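You operate a simulated robot arm through the tools that you are given. There is no shell and no other tool.

Carry out the task below with a simulated robot arm. There is one attempt and no reset: what you move stays moved.

TASK
Try the orange dongle in the file hub and leave it in.
Fine: push it fully home, then switch the hub on, then off; leave the other dongle in the dongle stand.

Only the result counts: the job must be done as asked and must still hold three seconds after the hand-in. Knocking over, shifting, dropping, spilling or breaking anything else fails it.

THE ROBOT
A 7-joint arm with a two-finger parallel gripper, fixed in place. Base frame: the origin is on the floor under the middle of its stand, x ahead of it, y to its left, z up; the work surface is at about z = 0.74. Lengths are in m, angles in degrees, forces in N, time in s.
With the tool pointing down near the work surface it reaches from about 0.3 to 0.68 m from the base axis. Its first joint turns from -66.0 to 66.0 degrees. Payload 1.57 kg.
The TCP is the grasp point between the finger pads, 0.03 m short of the fingertips. In the tool frame z runs along the fingers and y along their closing line. The gripper opens to 0.11 m. The fingers are 0.024 m wide and 0.012 m thick; the gripper's body (0.048 by 0.112 m) begins 0.078 m behind the TCP.
Orientation is told as [roll, pitch, yaw] about the base's x, y, z axes, in that order, counted from this pose: with the fingers straight down and closing along the base's y, the tool's x points along the base's -x, its y along +y and its z along -z.

THE INTERFACE
- The arm moves only by the tool play_rows. Its argument "commands" is a list of rows, each a list of 3 entries, a list of its own where there are three numbers: the shift along the base's x, y, z in m, then the turn, a rotation vector about the base's x, y, z in rad, then the opening, from 0 (shut) to 1 (fully open). In form: [[[tx, ty, tz], [wx, wy, wz], hand], ...]. A call has 1 to 20 rows; each row is the pose to reach, as a shift and turn from the pose commanded when the call began. Each row takes 0.2 s and may step no farther than 0.05 m and 8.6 degrees from the row before; otherwise, or with a gripper value out of range, the whole call is refused. A pose out of reach is approached as far as the arm can. The call stops where the force on the tool passes 40 N (or 10 N more than at its start, if that is more) or the arm is blocked; 0.2 s more then pass. The fingers move at their own pace (about 0.108 m/s each) and stop on an object; they squeeze with about 34 N. The grip force told is the motor's: it shows also when the fingers shut on nothing. Time passes only in rows, and 0.2 s behind the last, so rows that repeat a pose let the fingers close. It gives the time, the measured TCP pose, the force on the tool (base axes), the opening and the grip force at its end, in the units of the frame above (readings bear some noise), with the torque about the TCP (base axes, N m) and any sound that the robot's microphone picked up.
- Cameras (640 x 400 px; columns grow to the right, rows downward): "scene" is fixed at [0.1506, -0.3784, 1.411]; the picture's right is [0.89, -0.45, 0.00], its down [-0.23, -0.46, -0.86] and it looks along [0.39, 0.76, -0.52] (base axes); focal length 332 px, centre (320, 200). "wrist" rides on the gripper at [0.07, 0.016, -0.141] in the tool frame; the picture's right is [-0.23, 0.97, 0.00], its down [-0.86, -0.20, -0.48] and it looks along [-0.47, -0.11, 0.88] (tool axes); focal length 222 px, centre (320, 200). There is no depth. A picture from a camera that has moved, and an enlarged one, comes with that camera's place and axes in the base frame and with its lens.
- grab_frame(camera): a new picture of that camera. No time passes.
- inspect(camera, box): a new picture of the part [left, top, right, bottom] of that camera's present view, enlarged. No time passes.
- sign_off(): hands the job in; it is judged then, once.

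Nothing tells you positions but the pictures and the camera data. Unless the task says otherwise, let go and move clear before handing in.

The tools are called after "Request:" as a command line: name --argument value ..., lists and objects as JSON in quotes. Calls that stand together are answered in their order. play_rows: Moves the arm, as the interface text tells. Its arguments: {"type":"object","properties":{"commands":{"type":"array","items":{"type":"array"}}},"required":["commands"]} The other tools are called the same way: grab_frame (camera) takes a picture; inspect (camera, box) takes an enlarged picture of a part of a camera's view; sign_off () hands the job in.

At the start:

```text
time_s: 0.0
tool_pos: [0.3178, 0.1142, 1.1442]
tool_rot: [0.0, -0.1, 0.0]
force: [-0.3, -1.1, -0.6]
torque: [0.0, -0.01, 0.02]
finger_gap: 0.1105
gripper_force: 0.1
```

scene: 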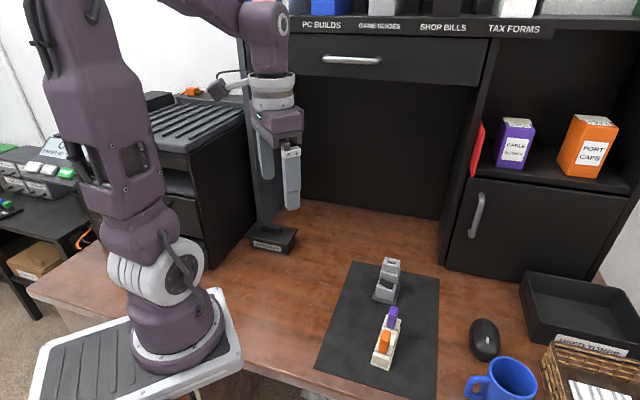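
wrist: 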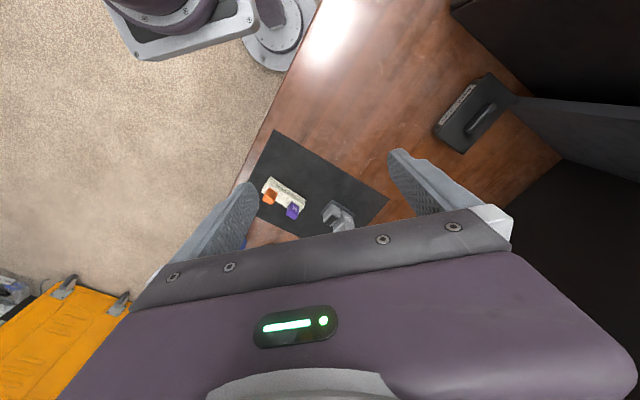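

I see a dark mat with a cream stand holding an orange and a purple dongle, and a grey device behind it that is probably the file hub. I'll enlarge both views before moving.

Request:
inspect --camera "scene" --box '[310, 240, 450, 400]'

Request:
inspect --camera "scene" --box '[360, 250, 420, 310]'

Request:
inspect --camera "scene" --box '[360, 300, 420, 375]'

Request:
inspect --camera "wrist" --box '[240, 130, 400, 250]'

Request:
inspect --camera "scene" --box '[0, 120, 120, 240]'

```text
2.50 times, centred on (380, 320) of scene
camera zoom: at [0.1506, -0.3784, 1.411], right [0.89, -0.45, 0.0], down [-0.23, -0.46, -0.86], along [0.39, 0.76, -0.52], focal length 829 px, centre (170, -100)
```

zoom: 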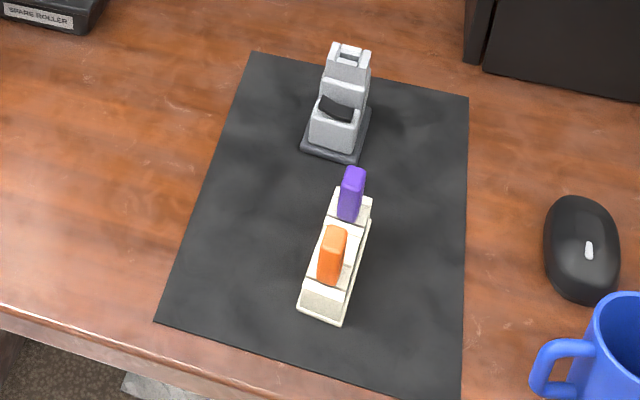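

```text
6.67 times, centred on (390, 280) of scene
camera zoom: at [0.1506, -0.3784, 1.411], right [0.89, -0.45, 0.0], down [-0.23, -0.46, -0.86], along [0.39, 0.76, -0.52], focal length 2211 px, centre (-147, -333)
```

zoom: 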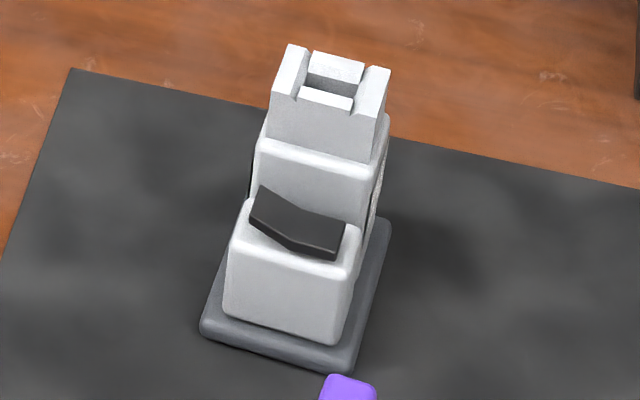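

```text
5.33 times, centred on (390, 338) of scene
camera zoom: at [0.1506, -0.3784, 1.411], right [0.89, -0.45, 0.0], down [-0.23, -0.46, -0.86], along [0.39, 0.76, -0.52], focal length 1769 px, centre (-53, -533)
```

zoom: 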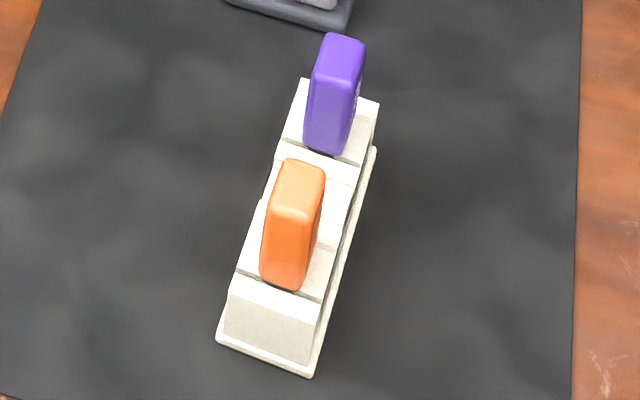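

```text
3.33 times, centred on (320, 190) of wrist
camera zoom: at [0.2486, 0.1292, 1.2854], right [0.23, 0.97, 0.0], down [0.86, -0.2, 0.48], along [0.47, -0.11, -0.88], focal length 740 px, centre (320, 233)
```

zoom: 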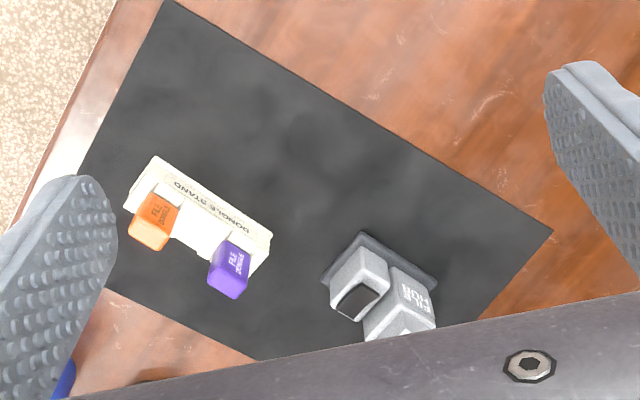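

```text
3.33 times, centred on (60, 180) of scene
camera zoom: at [0.1506, -0.3784, 1.411], right [0.89, -0.45, 0.0], down [-0.23, -0.46, -0.86], along [0.39, 0.76, -0.52], focal length 1106 px, centre (1187, 267)
```

zoom: 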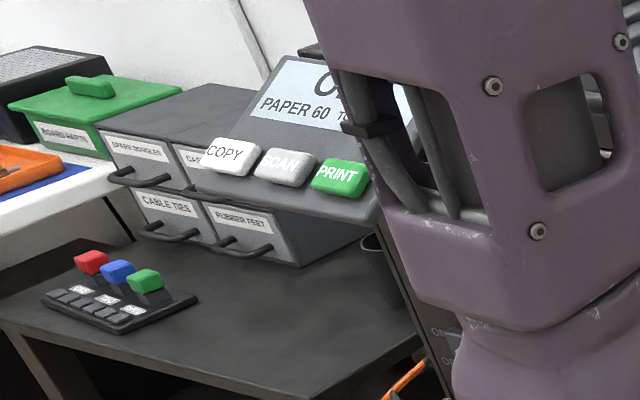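

The grey two-step device on the mat reads as the hub, with a dark rocker on its front step and a slotted port on top at about (0.60, 0.11). The stand is around (0.50, -0.04). I'll bring the wrist camera closer to both for accurate measurements.

Request:
play_rows --commands '[[[0.015, -0.022, -0.033], [0, 0, 0], 1], [[0.03, -0.044, -0.066], [0, 0, 0], 1], [[0.045, -0.066, -0.099], [0, 0, 0], 1], [[0.06, -0.088, -0.132], [0, 0, 0], 1], [[0.075, -0.11, -0.165], [0, 0, 0], 1], [[0.087, -0.132, -0.19], [0, 0, 0], 1]]'

Request:
grab_frame --camera "wrist"

Request:
grab_frame --camera "scene"

```text
time_s: 1.4
tool_pos: [0.4061, -0.0172, 0.9538]
tool_rot: [0.0, -0.1, 0.0]
force: [-0.4, 0.4, 1.3]
torque: [-0.01, 0.04, 0.01]
finger_gap: 0.1099
gripper_force: 0.0
```

```text
taken
camera wrist: at [0.3362, -0.002, 1.095], right [0.23, 0.97, 0.0], down [0.86, -0.2, 0.48], along [0.47, -0.11, -0.88], focal length 222 px, centre (320, 200)
```

wrist: 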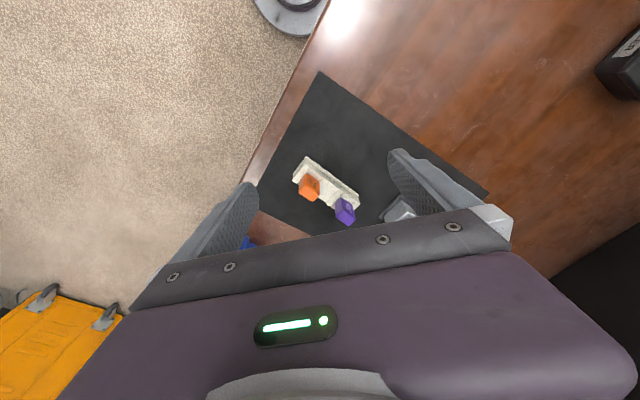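

```text
taken
```

scene: 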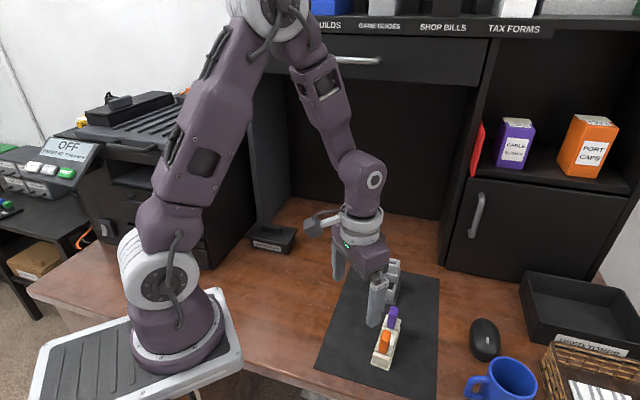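

The stand and both dongles are now in clear view of the wrist camera. I'll enlarge them to read the labels and measure them.

Request:
inspect --camera "wrist" --box '[285, 145, 375, 235]'

Request:
inspect --camera "wrist" --box '[290, 170, 350, 208]'

Request:
inspect --camera "scene" --box '[360, 295, 424, 375]'

Request:
inspect --camera "scene" --box '[35, 130, 115, 180]'

```text
4.44 times, centred on (330, 190) of wrist
camera zoom: at [0.3362, -0.002, 1.095], right [0.23, 0.97, 0.0], down [0.86, -0.2, 0.48], along [0.47, -0.11, -0.88], focal length 987 px, centre (276, 244)
```

zoom: 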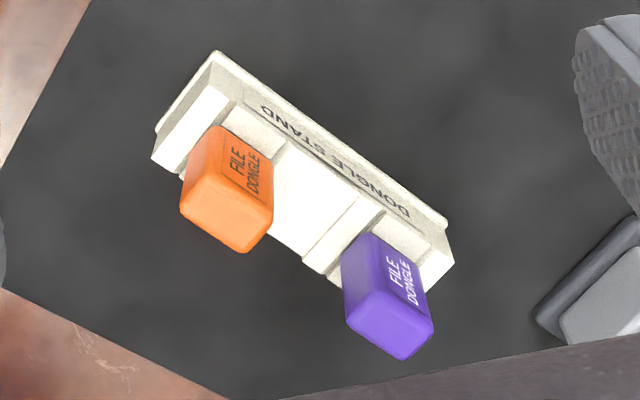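

```text
10.53 times, centred on (320, 189) of wrist
camera zoom: at [0.3362, -0.002, 1.095], right [0.23, 0.97, 0.0], down [0.86, -0.2, 0.48], along [0.47, -0.11, -0.88], focal length 2338 px, centre (320, 316)
```

zoom: 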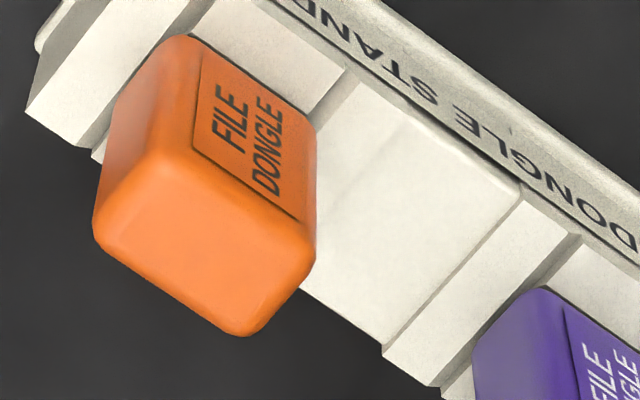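

```text
5.00 times, centred on (392, 335) of scene
camera zoom: at [0.1506, -0.3784, 1.411], right [0.89, -0.45, 0.0], down [-0.23, -0.46, -0.86], along [0.39, 0.76, -0.52], focal length 1658 px, centre (-40, -475)
```

zoom: 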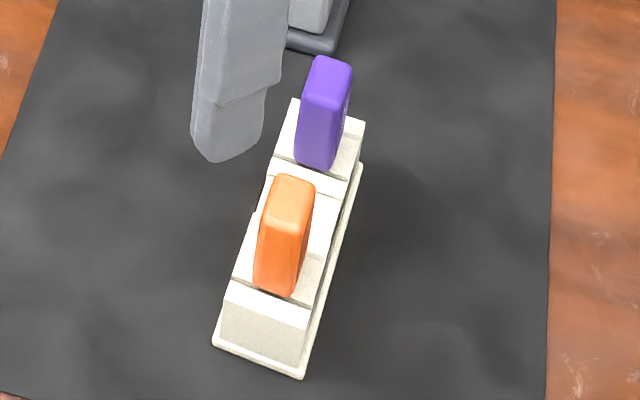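

```text
8.00 times, centred on (75, 155) of scene
camera zoom: at [0.1506, -0.3784, 1.411], right [0.89, -0.45, 0.0], down [-0.23, -0.46, -0.86], along [0.39, 0.76, -0.52], focal length 2654 px, centre (2280, 560)
```

zoom: 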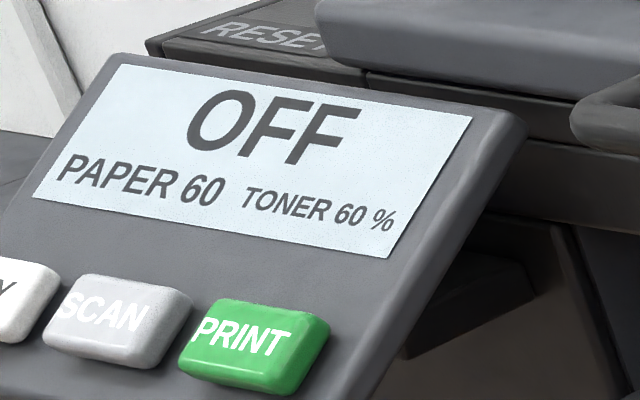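

Both dongles carry "FILE DONGLE" labels. The orange one tops out at about z = 0.82 near (0.469, -0.048), and its wide side runs about 40° from x. Next I'll look at the hub from above to find its port and switch.

Request:
play_rows --commands '[[[0.03, 0.034, 0.0], [0, 0, 0], 1], [[0.06, 0.068, 0.0], [0, 0, 0], 1], [[0.09, 0.102, 0], [0, 0, 0], 1], [[0.115, 0.132, 0], [0, 0, 0], 1]]'

Request:
grab_frame --camera "wrist"

```text
time_s: 2.4
tool_pos: [0.5218, 0.1165, 0.955]
tool_rot: [0.1, 0.0, 0.1]
force: [-0.4, 0.3, 0.8]
torque: [0.01, -0.02, -0.01]
finger_gap: 0.11
gripper_force: 0.0
```

```text
taken
camera wrist: at [0.4511, 0.1301, 1.0955], right [0.23, 0.97, 0.0], down [0.86, -0.2, 0.48], along [0.47, -0.11, -0.88], focal length 222 px, centre (320, 200)
```

wrist: 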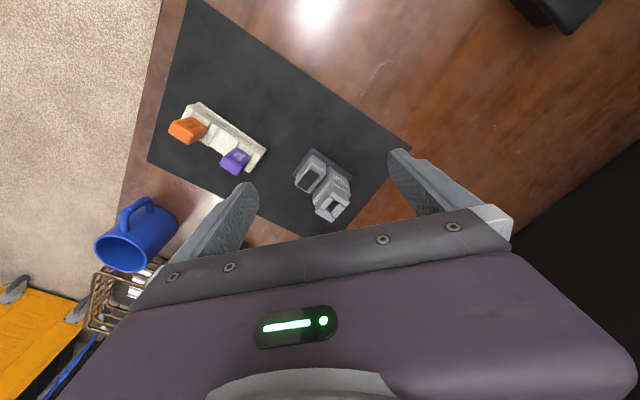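

The hub is now in the clear part of the wrist view. I'll enlarge the port and the rocker.

Request:
inspect --camera "wrist" --box '[280, 145, 370, 225]'

Request:
inspect --camera "wrist" --box '[290, 145, 356, 190]'

Request:
inspect --camera "wrist" --box '[305, 180, 360, 225]'

Request:
inspect --camera "wrist" --box '[160, 95, 280, 180]'

```text
5.00 times, centred on (325, 185) of wrist
camera zoom: at [0.4511, 0.1301, 1.0955], right [0.23, 0.97, 0.0], down [0.86, -0.2, 0.48], along [0.47, -0.11, -0.88], focal length 1111 px, centre (295, 275)
```

zoom: 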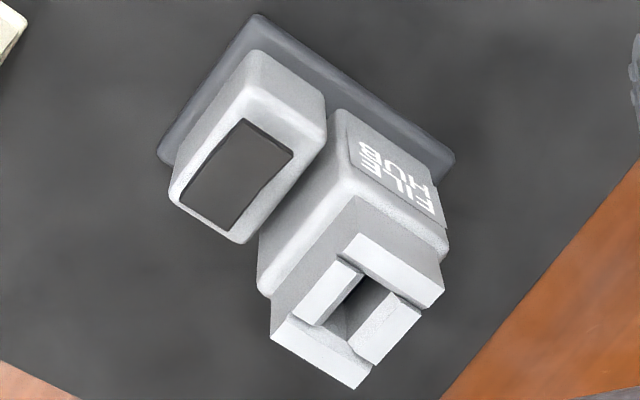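

```text
8.89 times, centred on (323, 168) of wrist
camera zoom: at [0.4511, 0.1301, 1.0955], right [0.23, 0.97, 0.0], down [0.86, -0.2, 0.48], along [0.47, -0.11, -0.88], focal length 1974 px, centre (293, 489)
```

zoom: 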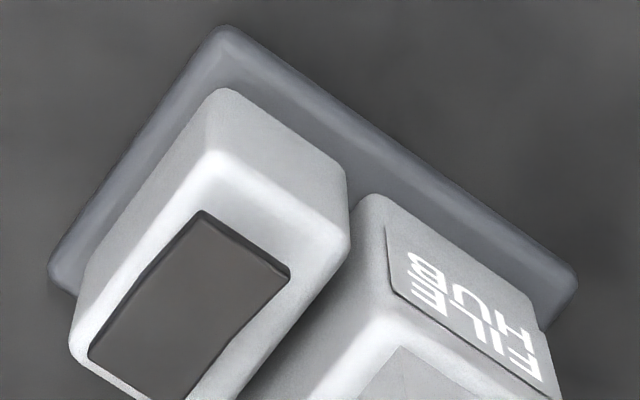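

```text
8.89 times, centred on (332, 202) of wrist
camera zoom: at [0.4511, 0.1301, 1.0955], right [0.23, 0.97, 0.0], down [0.86, -0.2, 0.48], along [0.47, -0.11, -0.88], focal length 1974 px, centre (209, 178)
```

zoom: 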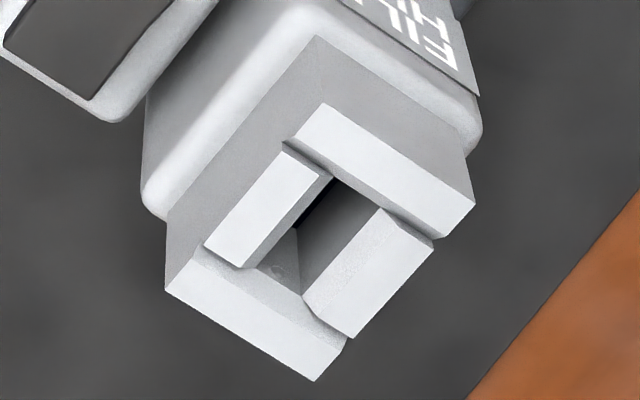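

```text
4.71 times, centred on (220, 138) of wrist
camera zoom: at [0.4511, 0.1301, 1.0955], right [0.23, 0.97, 0.0], down [0.86, -0.2, 0.48], along [0.47, -0.11, -0.88], focal length 1045 px, centre (791, 494)
```

zoom: 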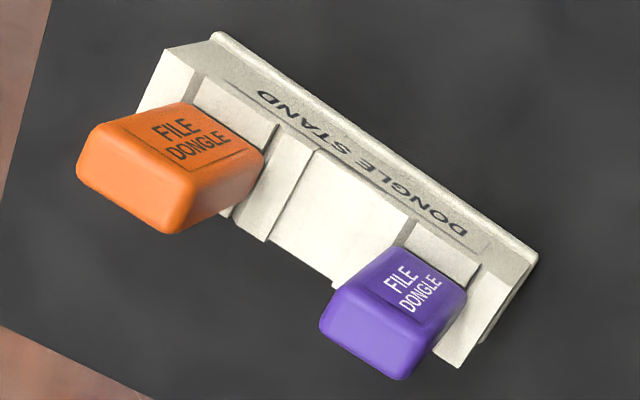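

The hub's port is a rectangular slot running across the hub, on top at about z = 0.82, and the rocker sits on the lower step. The orange dongle's wide side follows the stand axis at about 39°. I'll hover above the orange dongle with the fingers turned to close across its label faces.

Request:
play_rows --commands '[[[-0.0085, -0.0271, -0.009], [0, 0, 0.1135], 1], [[-0.0169, -0.0542, -0.0181], [0, 0, 0.2269], 1], [[-0.0254, -0.0814, -0.0271], [0, 0, 0.3404], 1], [[-0.0339, -0.1085, -0.0361], [0, 0, 0.4538], 1], [[-0.0423, -0.1356, -0.0452], [0, 0, 0.5673], 1], [[-0.0508, -0.1627, -0.0542], [0, 0, 0.6807], 1], [[-0.0508, -0.1627, -0.0542], [0, 0, 0.6807], 0.6]]'

Request:
grab_frame --camera "wrist"

Request:
inspect --camera "wrist" --box '[260, 130, 380, 205]'

Request:
grab_frame --camera "scene"

```text
time_s: 4.0
tool_pos: [0.4706, -0.0484, 0.8975]
tool_rot: [0.0, 0.0, 39.0]
force: [-0.2, 0.6, 0.6]
torque: [0.03, 0.0, 0.0]
finger_gap: 0.066
gripper_force: 0.0
```

```text
taken
camera wrist: at [0.4059, -0.0809, 1.0389], right [-0.44, 0.9, 0.0], down [0.79, 0.38, 0.48], along [0.43, 0.21, -0.88], focal length 222 px, centre (320, 200)
```

wrist: 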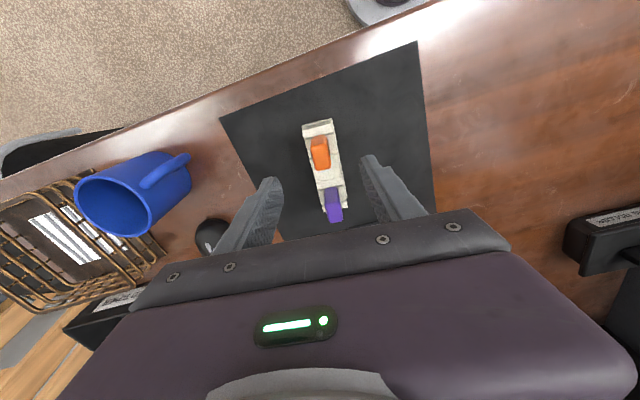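

```text
5.33 times, centred on (320, 168) of wrist
camera zoom: at [0.4059, -0.0809, 1.0389], right [-0.44, 0.9, 0.0], down [0.79, 0.38, 0.48], along [0.43, 0.21, -0.88], focal length 1185 px, centre (320, 373)
```

zoom: 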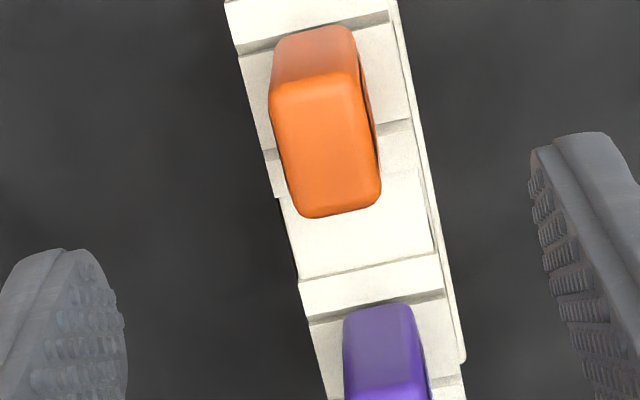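

```text
taken
```

scene: 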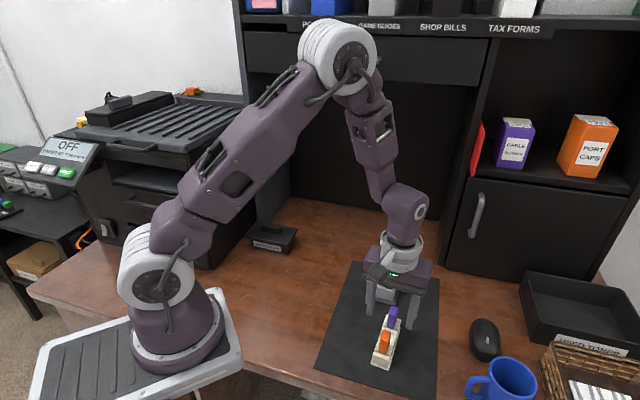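

The orange dongle sits between two ridges topping out at about z = 0.777, and the hand is about 2 mm off centre. I'll correct that, come lower and check again before closing.

Request:
play_rows --commands '[[[-0.001, 0.0, -0.015], [0, 0, 0], 0.6], [[-0.002, 0.0, -0.03], [0, 0, 0], 0.6], [[-0.002, 0.0, -0.045], [0, 0, 0], 0.5], [[-0.002, 0.0, -0.045], [0, 0, 0], 0.5]]'

Request:
inspect --camera "wrist" --box '[240, 120, 400, 220]'

Request:
inspect --camera "scene" --box '[350, 270, 430, 370]'

```text
time_s: 5.0
tool_pos: [0.4695, -0.0468, 0.8533]
tool_rot: [0.2, 0.0, 39.0]
force: [-0.9, -1.1, -0.2]
torque: [0.01, 0.01, 0.0]
finger_gap: 0.0549
gripper_force: 0.0
```

```text
4.00 times, centred on (320, 170) of wrist
camera zoom: at [0.4039, -0.0805, 0.9946], right [-0.44, 0.9, 0.0], down [0.79, 0.38, 0.48], along [0.43, 0.21, -0.88], focal length 888 px, centre (320, 320)
```

zoom: 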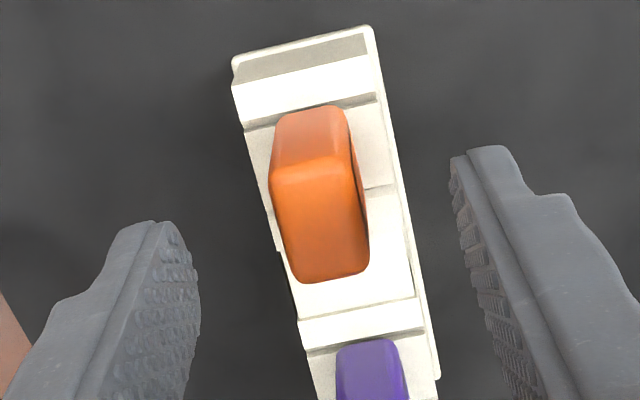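

```text
4.00 times, centred on (390, 320) of scene
camera zoom: at [0.1506, -0.3784, 1.411], right [0.89, -0.45, 0.0], down [-0.23, -0.46, -0.86], along [0.39, 0.76, -0.52], focal length 1327 px, centre (40, -280)
```

zoom: 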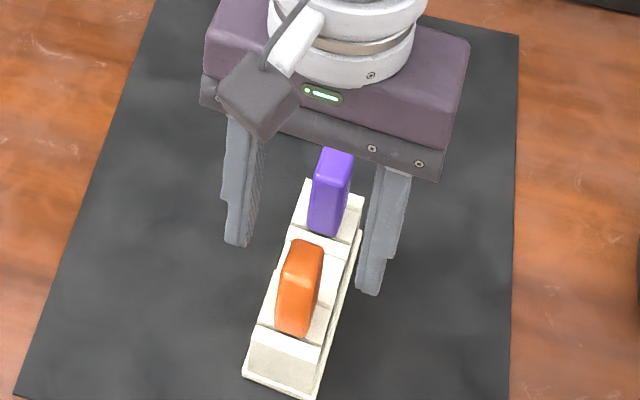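

The hand is now centred on the orange dongle to within about half a millimetre. I'll descend so the fingertips stay above the stand ridges, then close gently.

Request:
play_rows --commands '[[[0, 0, -0.012], [0, 0, 0], 0.5], [[0, 0, -0.024], [0, 0, 0], 0.45], [[0, 0, -0.036], [0, 0, 0], 0.4], [[0, 0, -0.036], [0, 0, 0], 0.3], [[0, 0, -0.036], [0, 0, 0], 0.22]]'

Request:
inspect --camera "wrist" --box '[260, 140, 380, 240]'

Request:
inspect --camera "scene" --box '[350, 270, 430, 370]'

```text
time_s: 6.2
tool_pos: [0.4675, -0.047, 0.8201]
tool_rot: [0.0, 0.0, 39.0]
force: [-0.3, -0.8, -0.2]
torque: [0.0, 0.04, 0.01]
finger_gap: 0.0242
gripper_force: 0.1
```

```text
4.00 times, centred on (320, 190) of wrist
camera zoom: at [0.4034, -0.0796, 0.9604], right [-0.44, 0.9, 0.0], down [0.79, 0.38, 0.48], along [0.43, 0.21, -0.88], focal length 888 px, centre (320, 240)
```

zoom: 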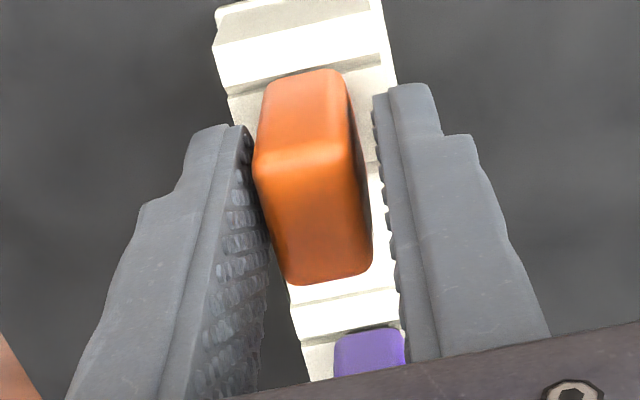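

```text
4.00 times, centred on (390, 320) of scene
camera zoom: at [0.1506, -0.3784, 1.411], right [0.89, -0.45, 0.0], down [-0.23, -0.46, -0.86], along [0.39, 0.76, -0.52], focal length 1327 px, centre (40, -280)
```

zoom: 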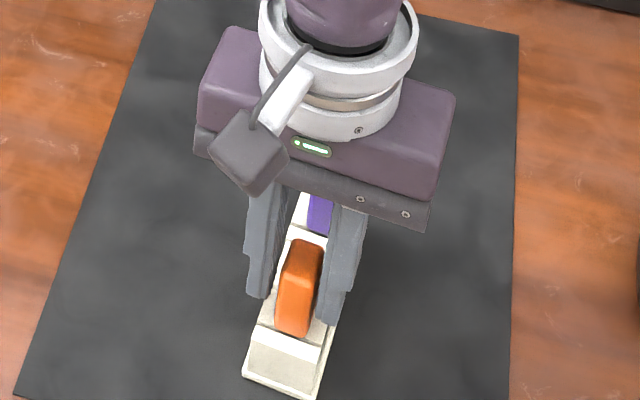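

The fingers are around the dongle, but the left one is slightly closer. I'll shift about 1 mm towards -y, then close and hold.

Request:
play_rows --commands '[[[0.0002, -0.0012, -0.001], [0, 0, 0], 0.22], [[0.0002, -0.0012, -0.001], [0, 0, 0], 0.18], [[0.0002, -0.0012, -0.001], [0, 0, 0], 0.15], [[0.0002, -0.0012, -0.001], [0, 0, 0], 0.1], [[0.0002, -0.0012, -0.001], [0, 0, 0], 0.0], [[0.0002, -0.0012, -0.001], [0, 0, 0], 0.0]]'

Request:
inspect --camera "wrist" --box '[260, 140, 380, 240]'

Request:
inspect --camera "scene" --box '[350, 270, 430, 370]'

```text
time_s: 7.6
tool_pos: [0.4676, -0.0483, 0.8194]
tool_rot: [-0.1, 0.0, 38.9]
force: [-0.2, 0.9, -0.3]
torque: [0.0, 0.01, 0.0]
finger_gap: 0.0167
gripper_force: 32.0
```

```text
4.00 times, centred on (320, 190) of wrist
camera zoom: at [0.4037, -0.0813, 0.9599], right [-0.44, 0.9, 0.0], down [0.79, 0.38, 0.48], along [0.43, 0.21, -0.88], focal length 888 px, centre (320, 240)
```

zoom: 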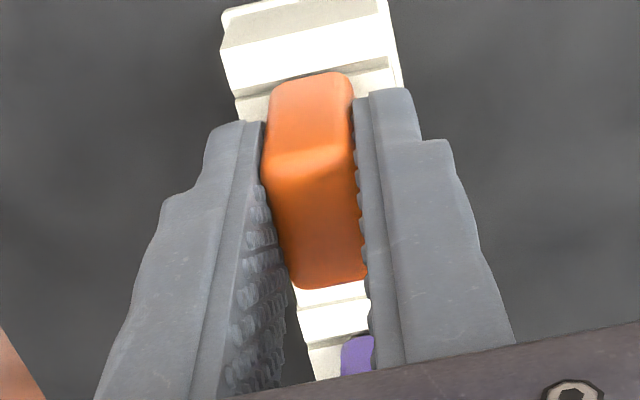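

```text
4.00 times, centred on (390, 320) of scene
camera zoom: at [0.1506, -0.3784, 1.411], right [0.89, -0.45, 0.0], down [-0.23, -0.46, -0.86], along [0.39, 0.76, -0.52], focal length 1327 px, centre (40, -280)
```

zoom: 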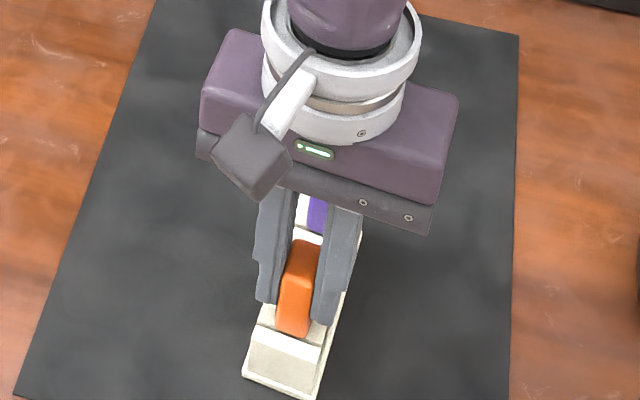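

The grip holds at a gap of 16.7 mm with 32 N, and the stand hasn't moved. I'll lift straight up gently and watch that the stand stays down.

Request:
play_rows --commands '[[[0, 0, 0.004], [0, 0, 0], 0], [[0, 0, 0.01], [0, 0, 0], 0], [[0, 0, 0.016], [0, 0, 0], 0]]'

Request:
inspect --camera "scene" --box '[350, 270, 430, 370]'

Request:
inspect --camera "wrist" --box '[260, 140, 380, 240]'

```text
time_s: 8.4
tool_pos: [0.4669, -0.0508, 0.833]
tool_rot: [0.0, 0.0, 39.1]
force: [-0.3, 0.0, 0.0]
torque: [-0.01, 0.0, 0.03]
finger_gap: 0.0165
gripper_force: 31.7
```

```text
4.00 times, centred on (390, 320) of scene
camera zoom: at [0.1506, -0.3785, 1.411], right [0.89, -0.45, 0.0], down [-0.23, -0.46, -0.86], along [0.39, 0.76, -0.52], focal length 1327 px, centre (40, -280)
```

zoom: 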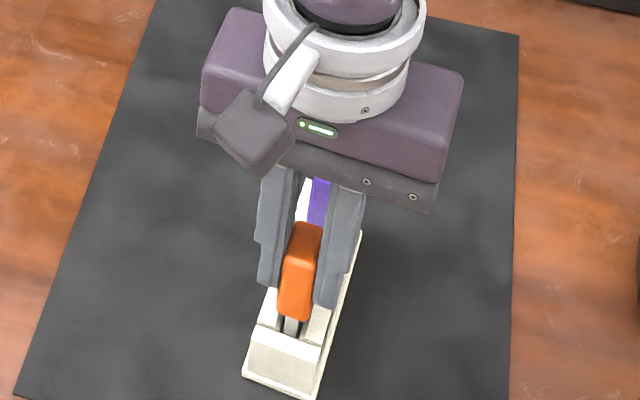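

```text
4.00 times, centred on (320, 190) of wrist
camera zoom: at [0.4026, -0.0822, 0.9755], right [-0.44, 0.9, 0.0], down [0.79, 0.38, 0.48], along [0.43, 0.21, -0.88], focal length 888 px, centre (320, 240)
```

zoom: 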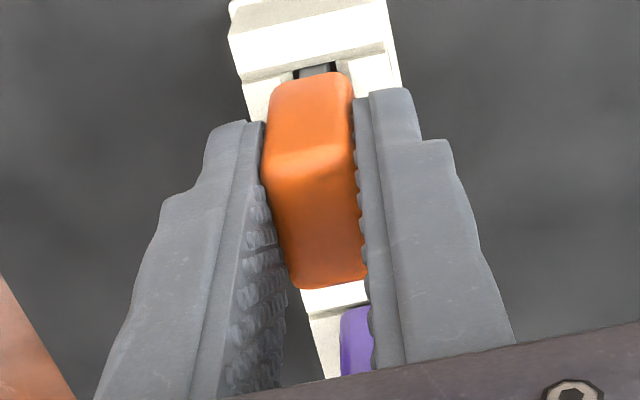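

The dongle is coming out cleanly, showing a dark grey plug, and the stand hasn't moved. I'll lift it clear and look at the plug's shape.

Request:
play_rows --commands '[[[0, 0, 0.015], [0, 0, 0], 0], [[0, 0, 0.03], [0, 0, 0], 0], [[0, 0, 0.05], [0, 0, 0], 0], [[0, 0, 0.07], [0, 0, 0], 0], [[0, 0, 0.09], [0, 0, 0], 0]]'

Request:
inspect --camera "scene" --box '[350, 230, 430, 330]'

Request:
inspect --camera "scene" --box '[365, 320, 415, 370]'

Request:
inspect --camera "wrist" --box '[260, 120, 380, 220]'

```text
time_s: 9.6
tool_pos: [0.468, -0.0495, 0.9232]
tool_rot: [0.1, 0.0, 39.1]
force: [-0.8, 0.0, 0.0]
torque: [-0.03, 0.0, -0.04]
finger_gap: 0.0166
gripper_force: 32.6
```

```text
4.00 times, centred on (390, 280) of scene
camera zoom: at [0.1506, -0.3785, 1.411], right [0.89, -0.45, 0.0], down [-0.23, -0.46, -0.86], along [0.39, 0.76, -0.52], focal length 1327 px, centre (40, -120)
```

zoom: 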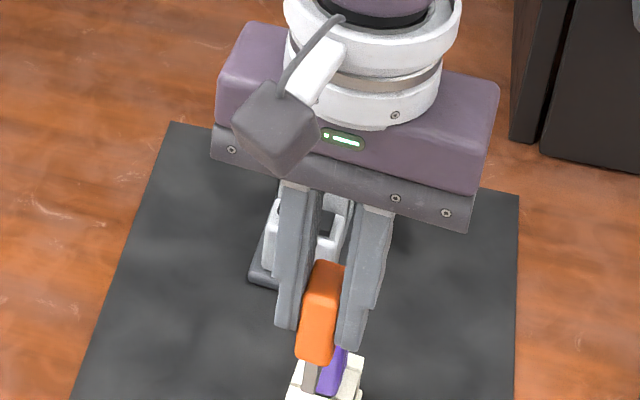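

```text
8.00 times, centred on (390, 345) of scene
camera zoom: at [0.1506, -0.3785, 1.411], right [0.89, -0.45, 0.0], down [-0.23, -0.46, -0.86], along [0.39, 0.76, -0.52], focal length 2654 px, centre (-240, -960)
```

zoom: 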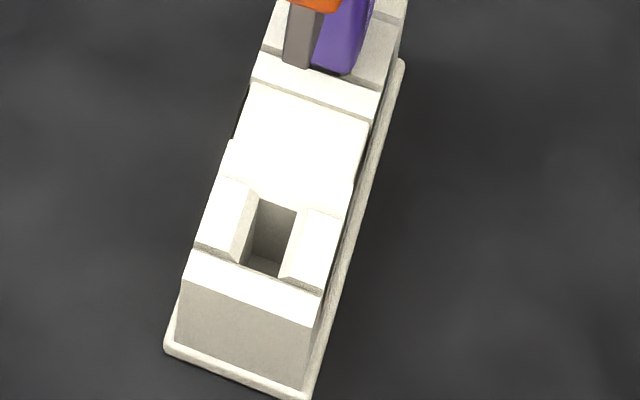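

```text
4.00 times, centred on (320, 170) of wrist
camera zoom: at [0.4033, -0.0825, 1.064], right [-0.44, 0.9, 0.0], down [0.79, 0.38, 0.48], along [0.43, 0.21, -0.88], focal length 888 px, centre (320, 320)
```

zoom: 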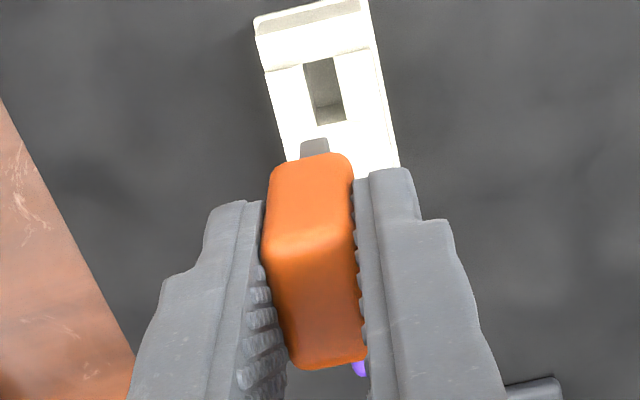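

The stand slot runs along the stand axis, the same way as the dongle's wide side, so the plug is wide that way too. I'll look at the plug from the scene camera for any keying.

Request:
inspect --camera "scene" --box '[370, 290, 406, 335]'

Request:
inspect --camera "wrist" --box '[295, 125, 345, 165]'

```text
8.89 times, centred on (388, 312) of scene
camera zoom: at [0.1506, -0.3785, 1.411], right [0.89, -0.45, 0.0], down [-0.23, -0.46, -0.86], along [0.39, 0.76, -0.52], focal length 2948 px, centre (-284, -800)
```

zoom: 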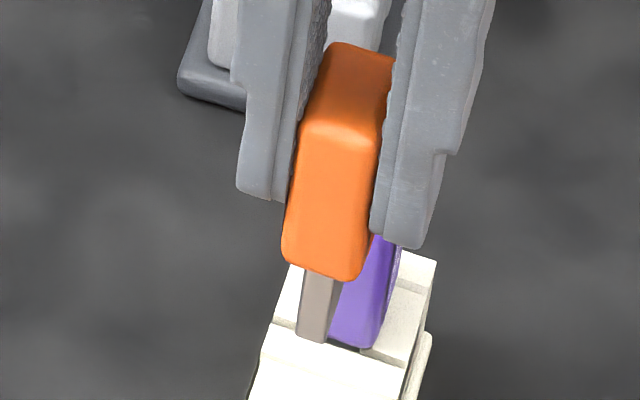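

```text
10.00 times, centred on (320, 145) of wrist
camera zoom: at [0.4033, -0.0825, 1.064], right [-0.44, 0.9, 0.0], down [0.79, 0.38, 0.48], along [0.43, 0.21, -0.88], focal length 2221 px, centre (320, 750)
```

zoom: 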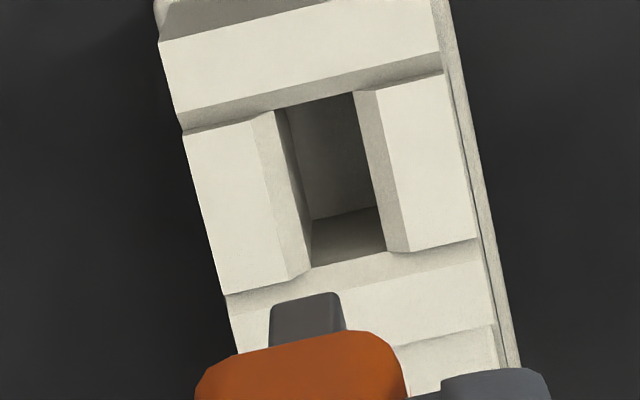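

The plug is a plain rectangular blade about 7 mm thick and wide in the same direction as the body. The hub port has the same ridge-and-slot form, turned 90° relative to the hub axis. From triangulation its top is at z ≈ 0.836, centred near (0.606, 0.112), with the slot running at about -49°. I'll carry the dongle there and turn the hand by -88° on the way.

Request:
play_rows --commands '[[[0.0126, 0.0147, 0.01], [0, 0, -0.1396], 0], [[0.0252, 0.0293, 0.02], [0, 0, -0.2793], 0], [[0.0377, 0.044, 0.026], [0, 0, -0.4189], 0], [[0.0503, 0.0587, 0.026], [0, 0, -0.5585], 0], [[0.0629, 0.0733, 0.026], [0, 0, -0.6982], 0], [[0.0755, 0.088, 0.026], [0, 0, -0.8378], 0], [[0.0881, 0.1026, 0.026], [0, 0, -0.9774], 0], [[0.1007, 0.1173, 0.026], [0, 0, -1.1171], 0], [[0.1132, 0.132, 0.026], [0, 0, -1.2567], 0], [[0.1258, 0.1466, 0.026], [0, 0, -1.3963], 0], [[0.1384, 0.1613, 0.026], [0, 0, -1.536], 0], [[0.1384, 0.1613, 0.026], [0, 0, -1.536], 0]]'

Request:
grab_frame --camera "wrist"

Request:
grab_frame --camera "scene"

```text
time_s: 12.2
tool_pos: [0.6057, 0.1134, 0.951]
tool_rot: [0.0, 0.1, -49.1]
force: [0.5, 0.5, -1.1]
torque: [0.0, -0.01, 0.03]
finger_gap: 0.017
gripper_force: 31.7
```

```text
taken
camera wrist: at [0.5725, 0.175, 1.0916], right [0.89, 0.47, 0.0], down [0.41, -0.78, 0.48], along [0.22, -0.42, -0.88], focal length 222 px, centre (320, 200)
```

wrist: 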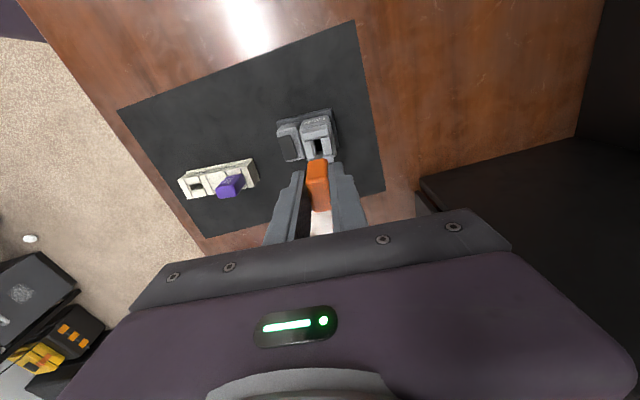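

```text
taken
```

scene: 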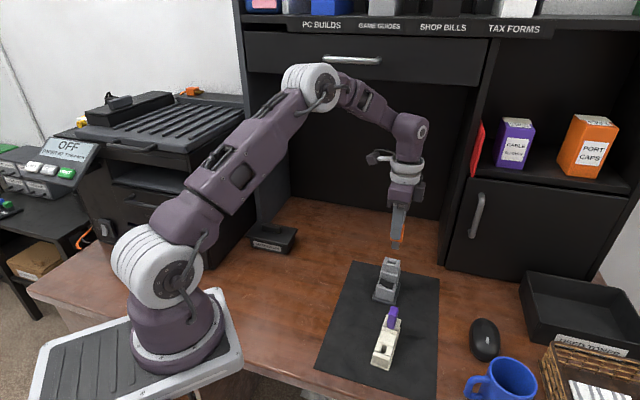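

The dongle is now above the hub and the slot is visible beyond it. I'll enlarge both views to measure the alignment.

Request:
inspect --camera "wrist" --box '[265, 100, 365, 220]'

Request:
inspect --camera "wrist" --box '[290, 125, 345, 165]'

Request:
inspect --camera "scene" --box '[360, 210, 430, 310]'

Request:
inspect --camera "scene" --box '[370, 210, 420, 245]'

```text
3.33 times, centred on (315, 160) of wrist
camera zoom: at [0.5725, 0.175, 1.0916], right [0.89, 0.47, 0.0], down [0.41, -0.78, 0.48], along [0.22, -0.42, -0.88], focal length 740 px, centre (337, 333)
```

zoom: 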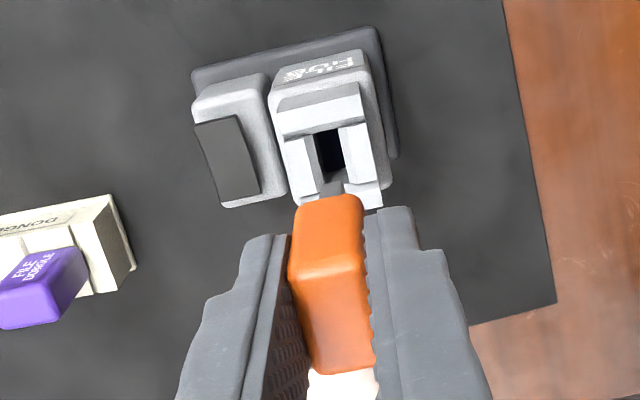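

```text
10.00 times, centred on (318, 145) of wrist
camera zoom: at [0.5725, 0.175, 1.0916], right [0.89, 0.47, 0.0], down [0.41, -0.78, 0.48], along [0.22, -0.42, -0.88], focal length 2221 px, centre (345, 750)
```

zoom: 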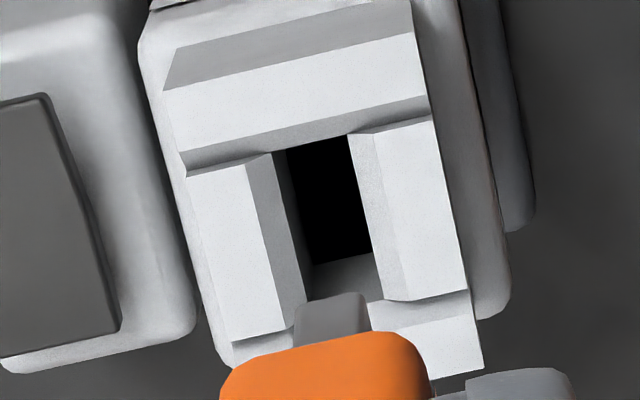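

```text
4.00 times, centred on (395, 260) of scene
camera zoom: at [0.1506, -0.3784, 1.411], right [0.89, -0.45, 0.0], down [-0.23, -0.46, -0.86], along [0.39, 0.76, -0.52], focal length 1327 px, centre (20, -40)
```

zoom: 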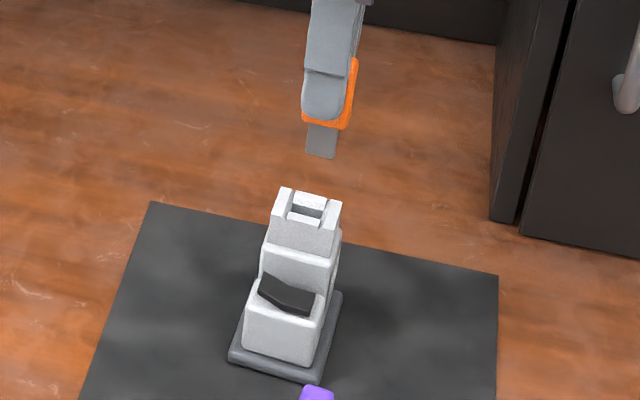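

```text
11.43 times, centred on (395, 228) of scene
camera zoom: at [0.1506, -0.3784, 1.411], right [0.89, -0.45, 0.0], down [-0.23, -0.46, -0.86], along [0.39, 0.76, -0.52], focal length 3791 px, centre (-537, -114)
```

zoom: 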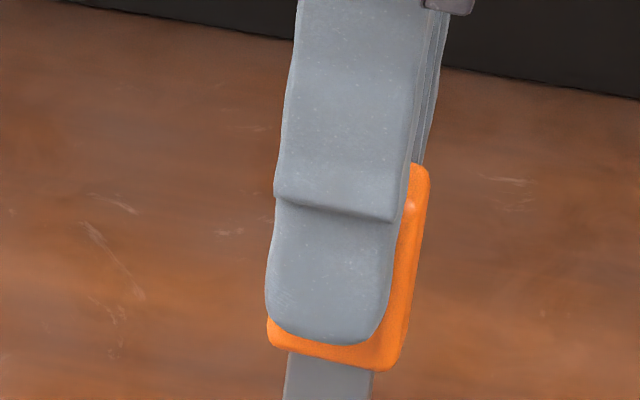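

Three views put the port centre at about (0.6045, 0.1117, 0.8365), and the plug tip is 68.5 mm below the TCP. A shift of (-2.4, +0.7) mm should centre it. I'll apply that, turn about -0.4°, lower to just above the ridges and check again.

Request:
play_rows --commands '[[[-0.0024, 0.0007, -0.01], [0, 0, -0.007], 0], [[-0.0024, 0.0007, -0.02], [0, 0, -0.007], 0], [[-0.0024, 0.0007, -0.03], [0, 0, -0.007], 0], [[-0.0024, 0.0007, -0.038], [0, 0, -0.007], 0], [[-0.0024, 0.0007, -0.038], [0, 0, -0.007], 0]]'

Request:
inspect --camera "wrist" --box '[280, 120, 360, 180]'

Request:
inspect --camera "scene" --box '[370, 230, 420, 280]'

Request:
inspect --camera "scene" --box '[378, 245, 410, 270]'

```text
time_s: 13.4
tool_pos: [0.6032, 0.113, 0.9121]
tool_rot: [0.0, 0.0, -49.4]
force: [-0.3, -0.5, -0.3]
torque: [0.03, 0.0, 0.0]
finger_gap: 0.0166
gripper_force: 31.8
```

```text
6.67 times, centred on (320, 150) of wrist
camera zoom: at [0.5701, 0.175, 1.054], right [0.89, 0.46, 0.0], down [0.41, -0.78, 0.48], along [0.22, -0.42, -0.88], focal length 1481 px, centre (320, 533)
```

zoom: 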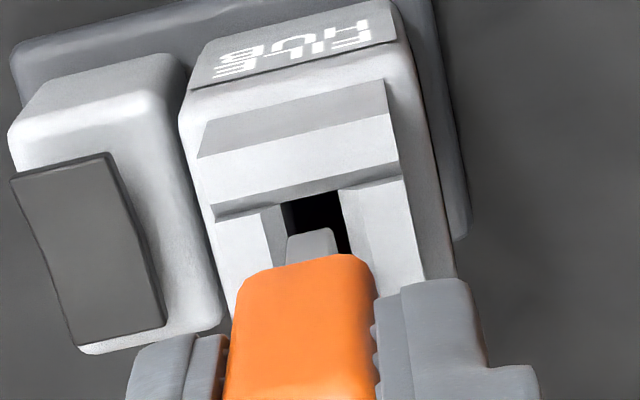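

```text
8.00 times, centred on (395, 255) of scene
camera zoom: at [0.1506, -0.3784, 1.411], right [0.89, -0.45, 0.0], down [-0.23, -0.46, -0.86], along [0.39, 0.76, -0.52], focal length 2654 px, centre (-280, -240)
```

zoom: 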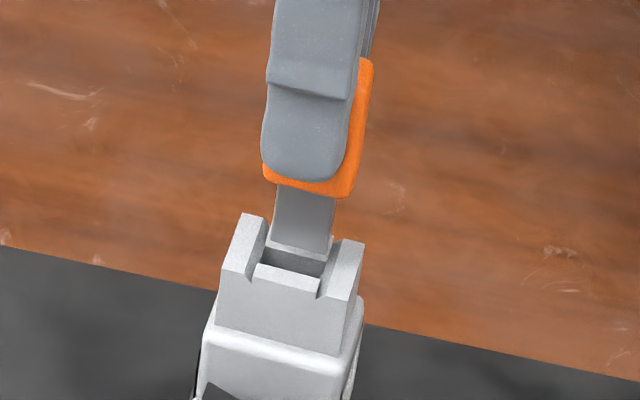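

```text
16.00 times, centred on (394, 258) of scene
camera zoom: at [0.1506, -0.3784, 1.411], right [0.89, -0.45, 0.0], down [-0.23, -0.46, -0.86], along [0.39, 0.76, -0.52], focal length 5307 px, centre (-864, -720)
```

zoom: 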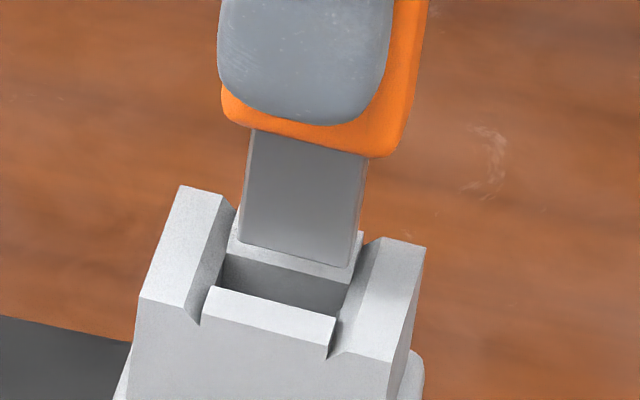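

The plug is about 7 mm above the ridges and looks roughly 1 mm too far right in both views. I'll enlarge further to refine before going in.

Request:
inspect --camera "wrist" --box '[300, 136, 344, 164]'

Request:
inspect --camera "scene" --box '[383, 248, 407, 268]'

```text
14.29 times, centred on (322, 150) of wrist
camera zoom: at [0.5701, 0.175, 1.054], right [0.89, 0.46, 0.0], down [0.41, -0.78, 0.48], along [0.22, -0.42, -0.88], focal length 3173 px, centre (291, 914)
```

zoom: 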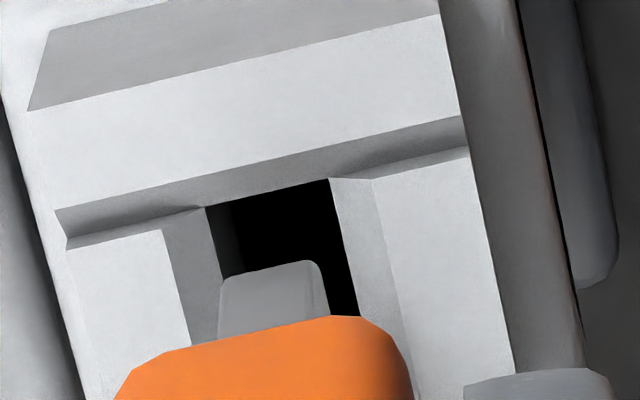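

```text
16.00 times, centred on (395, 258) of scene
camera zoom: at [0.1506, -0.3784, 1.411], right [0.89, -0.45, 0.0], down [-0.23, -0.46, -0.86], along [0.39, 0.76, -0.52], focal length 5307 px, centre (-880, -728)
```

zoom: 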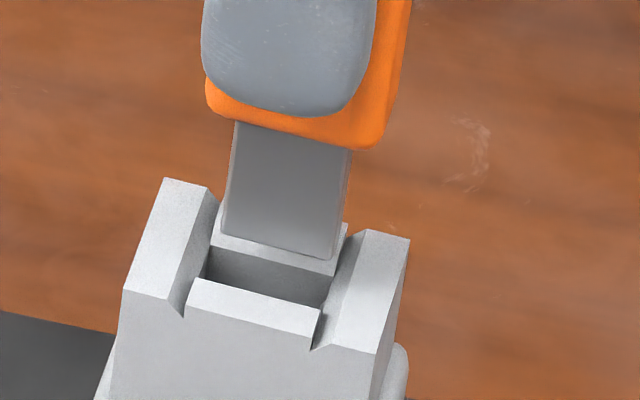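

The narrow axis is aligned to about 0.1 mm, and along the slot the plug is about 1.1 mm too far towards -y. I'll shift that amount and descend slowly into the throat, watching the force.

Request:
play_rows --commands '[[[-0.0007, 0.0008, 0.0], [0, 0, 0], 0], [[-0.0007, 0.0008, -0.003], [0, 0, 0], 0], [[-0.0007, 0.0008, -0.006], [0, 0, 0], 0], [[-0.0007, 0.0008, -0.009], [0, 0, 0], 0]]'

Request:
inspect --camera "wrist" --box '[300, 136, 344, 164]'

Request:
inspect --camera "scene" --box '[383, 248, 407, 268]'

```text
time_s: 14.4
tool_pos: [0.6035, 0.1128, 0.9037]
tool_rot: [0.0, 0.0, -49.5]
force: [0.0, 0.3, -0.8]
torque: [-0.01, 0.02, 0.01]
finger_gap: 0.0161
gripper_force: 31.9
```

```text
14.29 times, centred on (322, 150) of wrist
camera zoom: at [0.5701, 0.1757, 1.0448], right [0.89, 0.46, 0.0], down [0.4, -0.78, 0.48], along [0.22, -0.42, -0.88], focal length 3173 px, centre (291, 914)
```

zoom: 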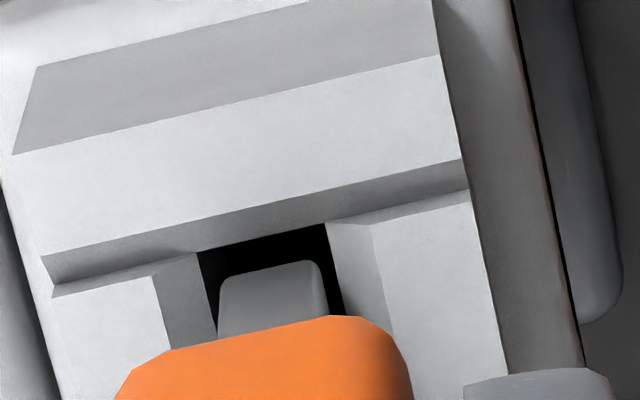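

```text
16.00 times, centred on (395, 258) of scene
camera zoom: at [0.1506, -0.3784, 1.411], right [0.89, -0.45, 0.0], down [-0.23, -0.46, -0.86], along [0.39, 0.76, -0.52], focal length 5307 px, centre (-880, -728)
```

zoom: 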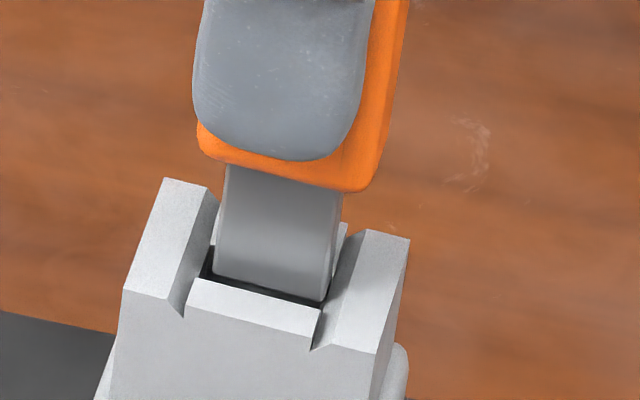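

The plug tip is at the slot mouth, centred in both views with dark clearance visible all round and no contact force. I'll continue down slowly.

Request:
play_rows --commands '[[[0, 0, -0.003], [0, 0, 0], 0], [[0, 0, -0.006], [0, 0, 0], 0], [[0, 0, -0.009], [0, 0, 0], 0], [[0, 0, -0.012], [0, 0, 0], 0]]'

Request:
inspect --camera "wrist" --box '[290, 130, 350, 170]'

Request:
inspect --camera "scene" --box '[378, 245, 412, 272]'

```text
time_s: 15.4
tool_pos: [0.6038, 0.1133, 0.8922]
tool_rot: [-0.1, 0.0, -49.5]
force: [0.0, 0.8, -0.8]
torque: [0.01, -0.02, 0.04]
finger_gap: 0.0165
gripper_force: 31.6
```

```text
10.00 times, centred on (320, 150) of wrist
camera zoom: at [0.57, 0.1758, 1.0326], right [0.89, 0.46, 0.0], down [0.4, -0.78, 0.48], along [0.22, -0.42, -0.88], focal length 2221 px, centre (320, 700)
```

zoom: 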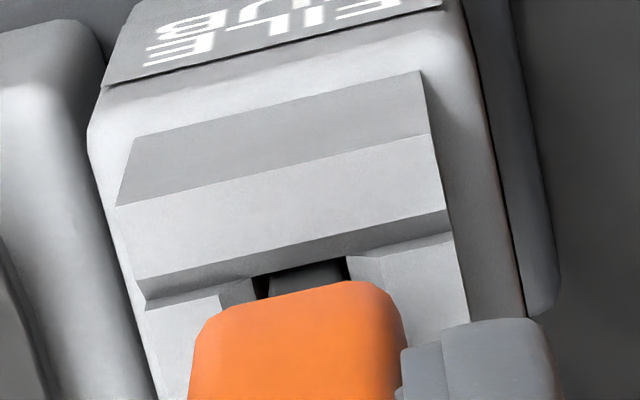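

```text
14.81 times, centred on (395, 258) of scene
camera zoom: at [0.1506, -0.3784, 1.411], right [0.89, -0.45, 0.0], down [-0.23, -0.46, -0.86], along [0.39, 0.76, -0.52], focal length 4914 px, centre (-791, -667)
```

zoom: 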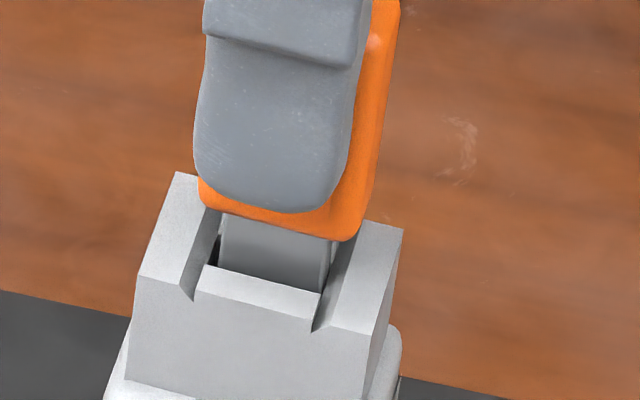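

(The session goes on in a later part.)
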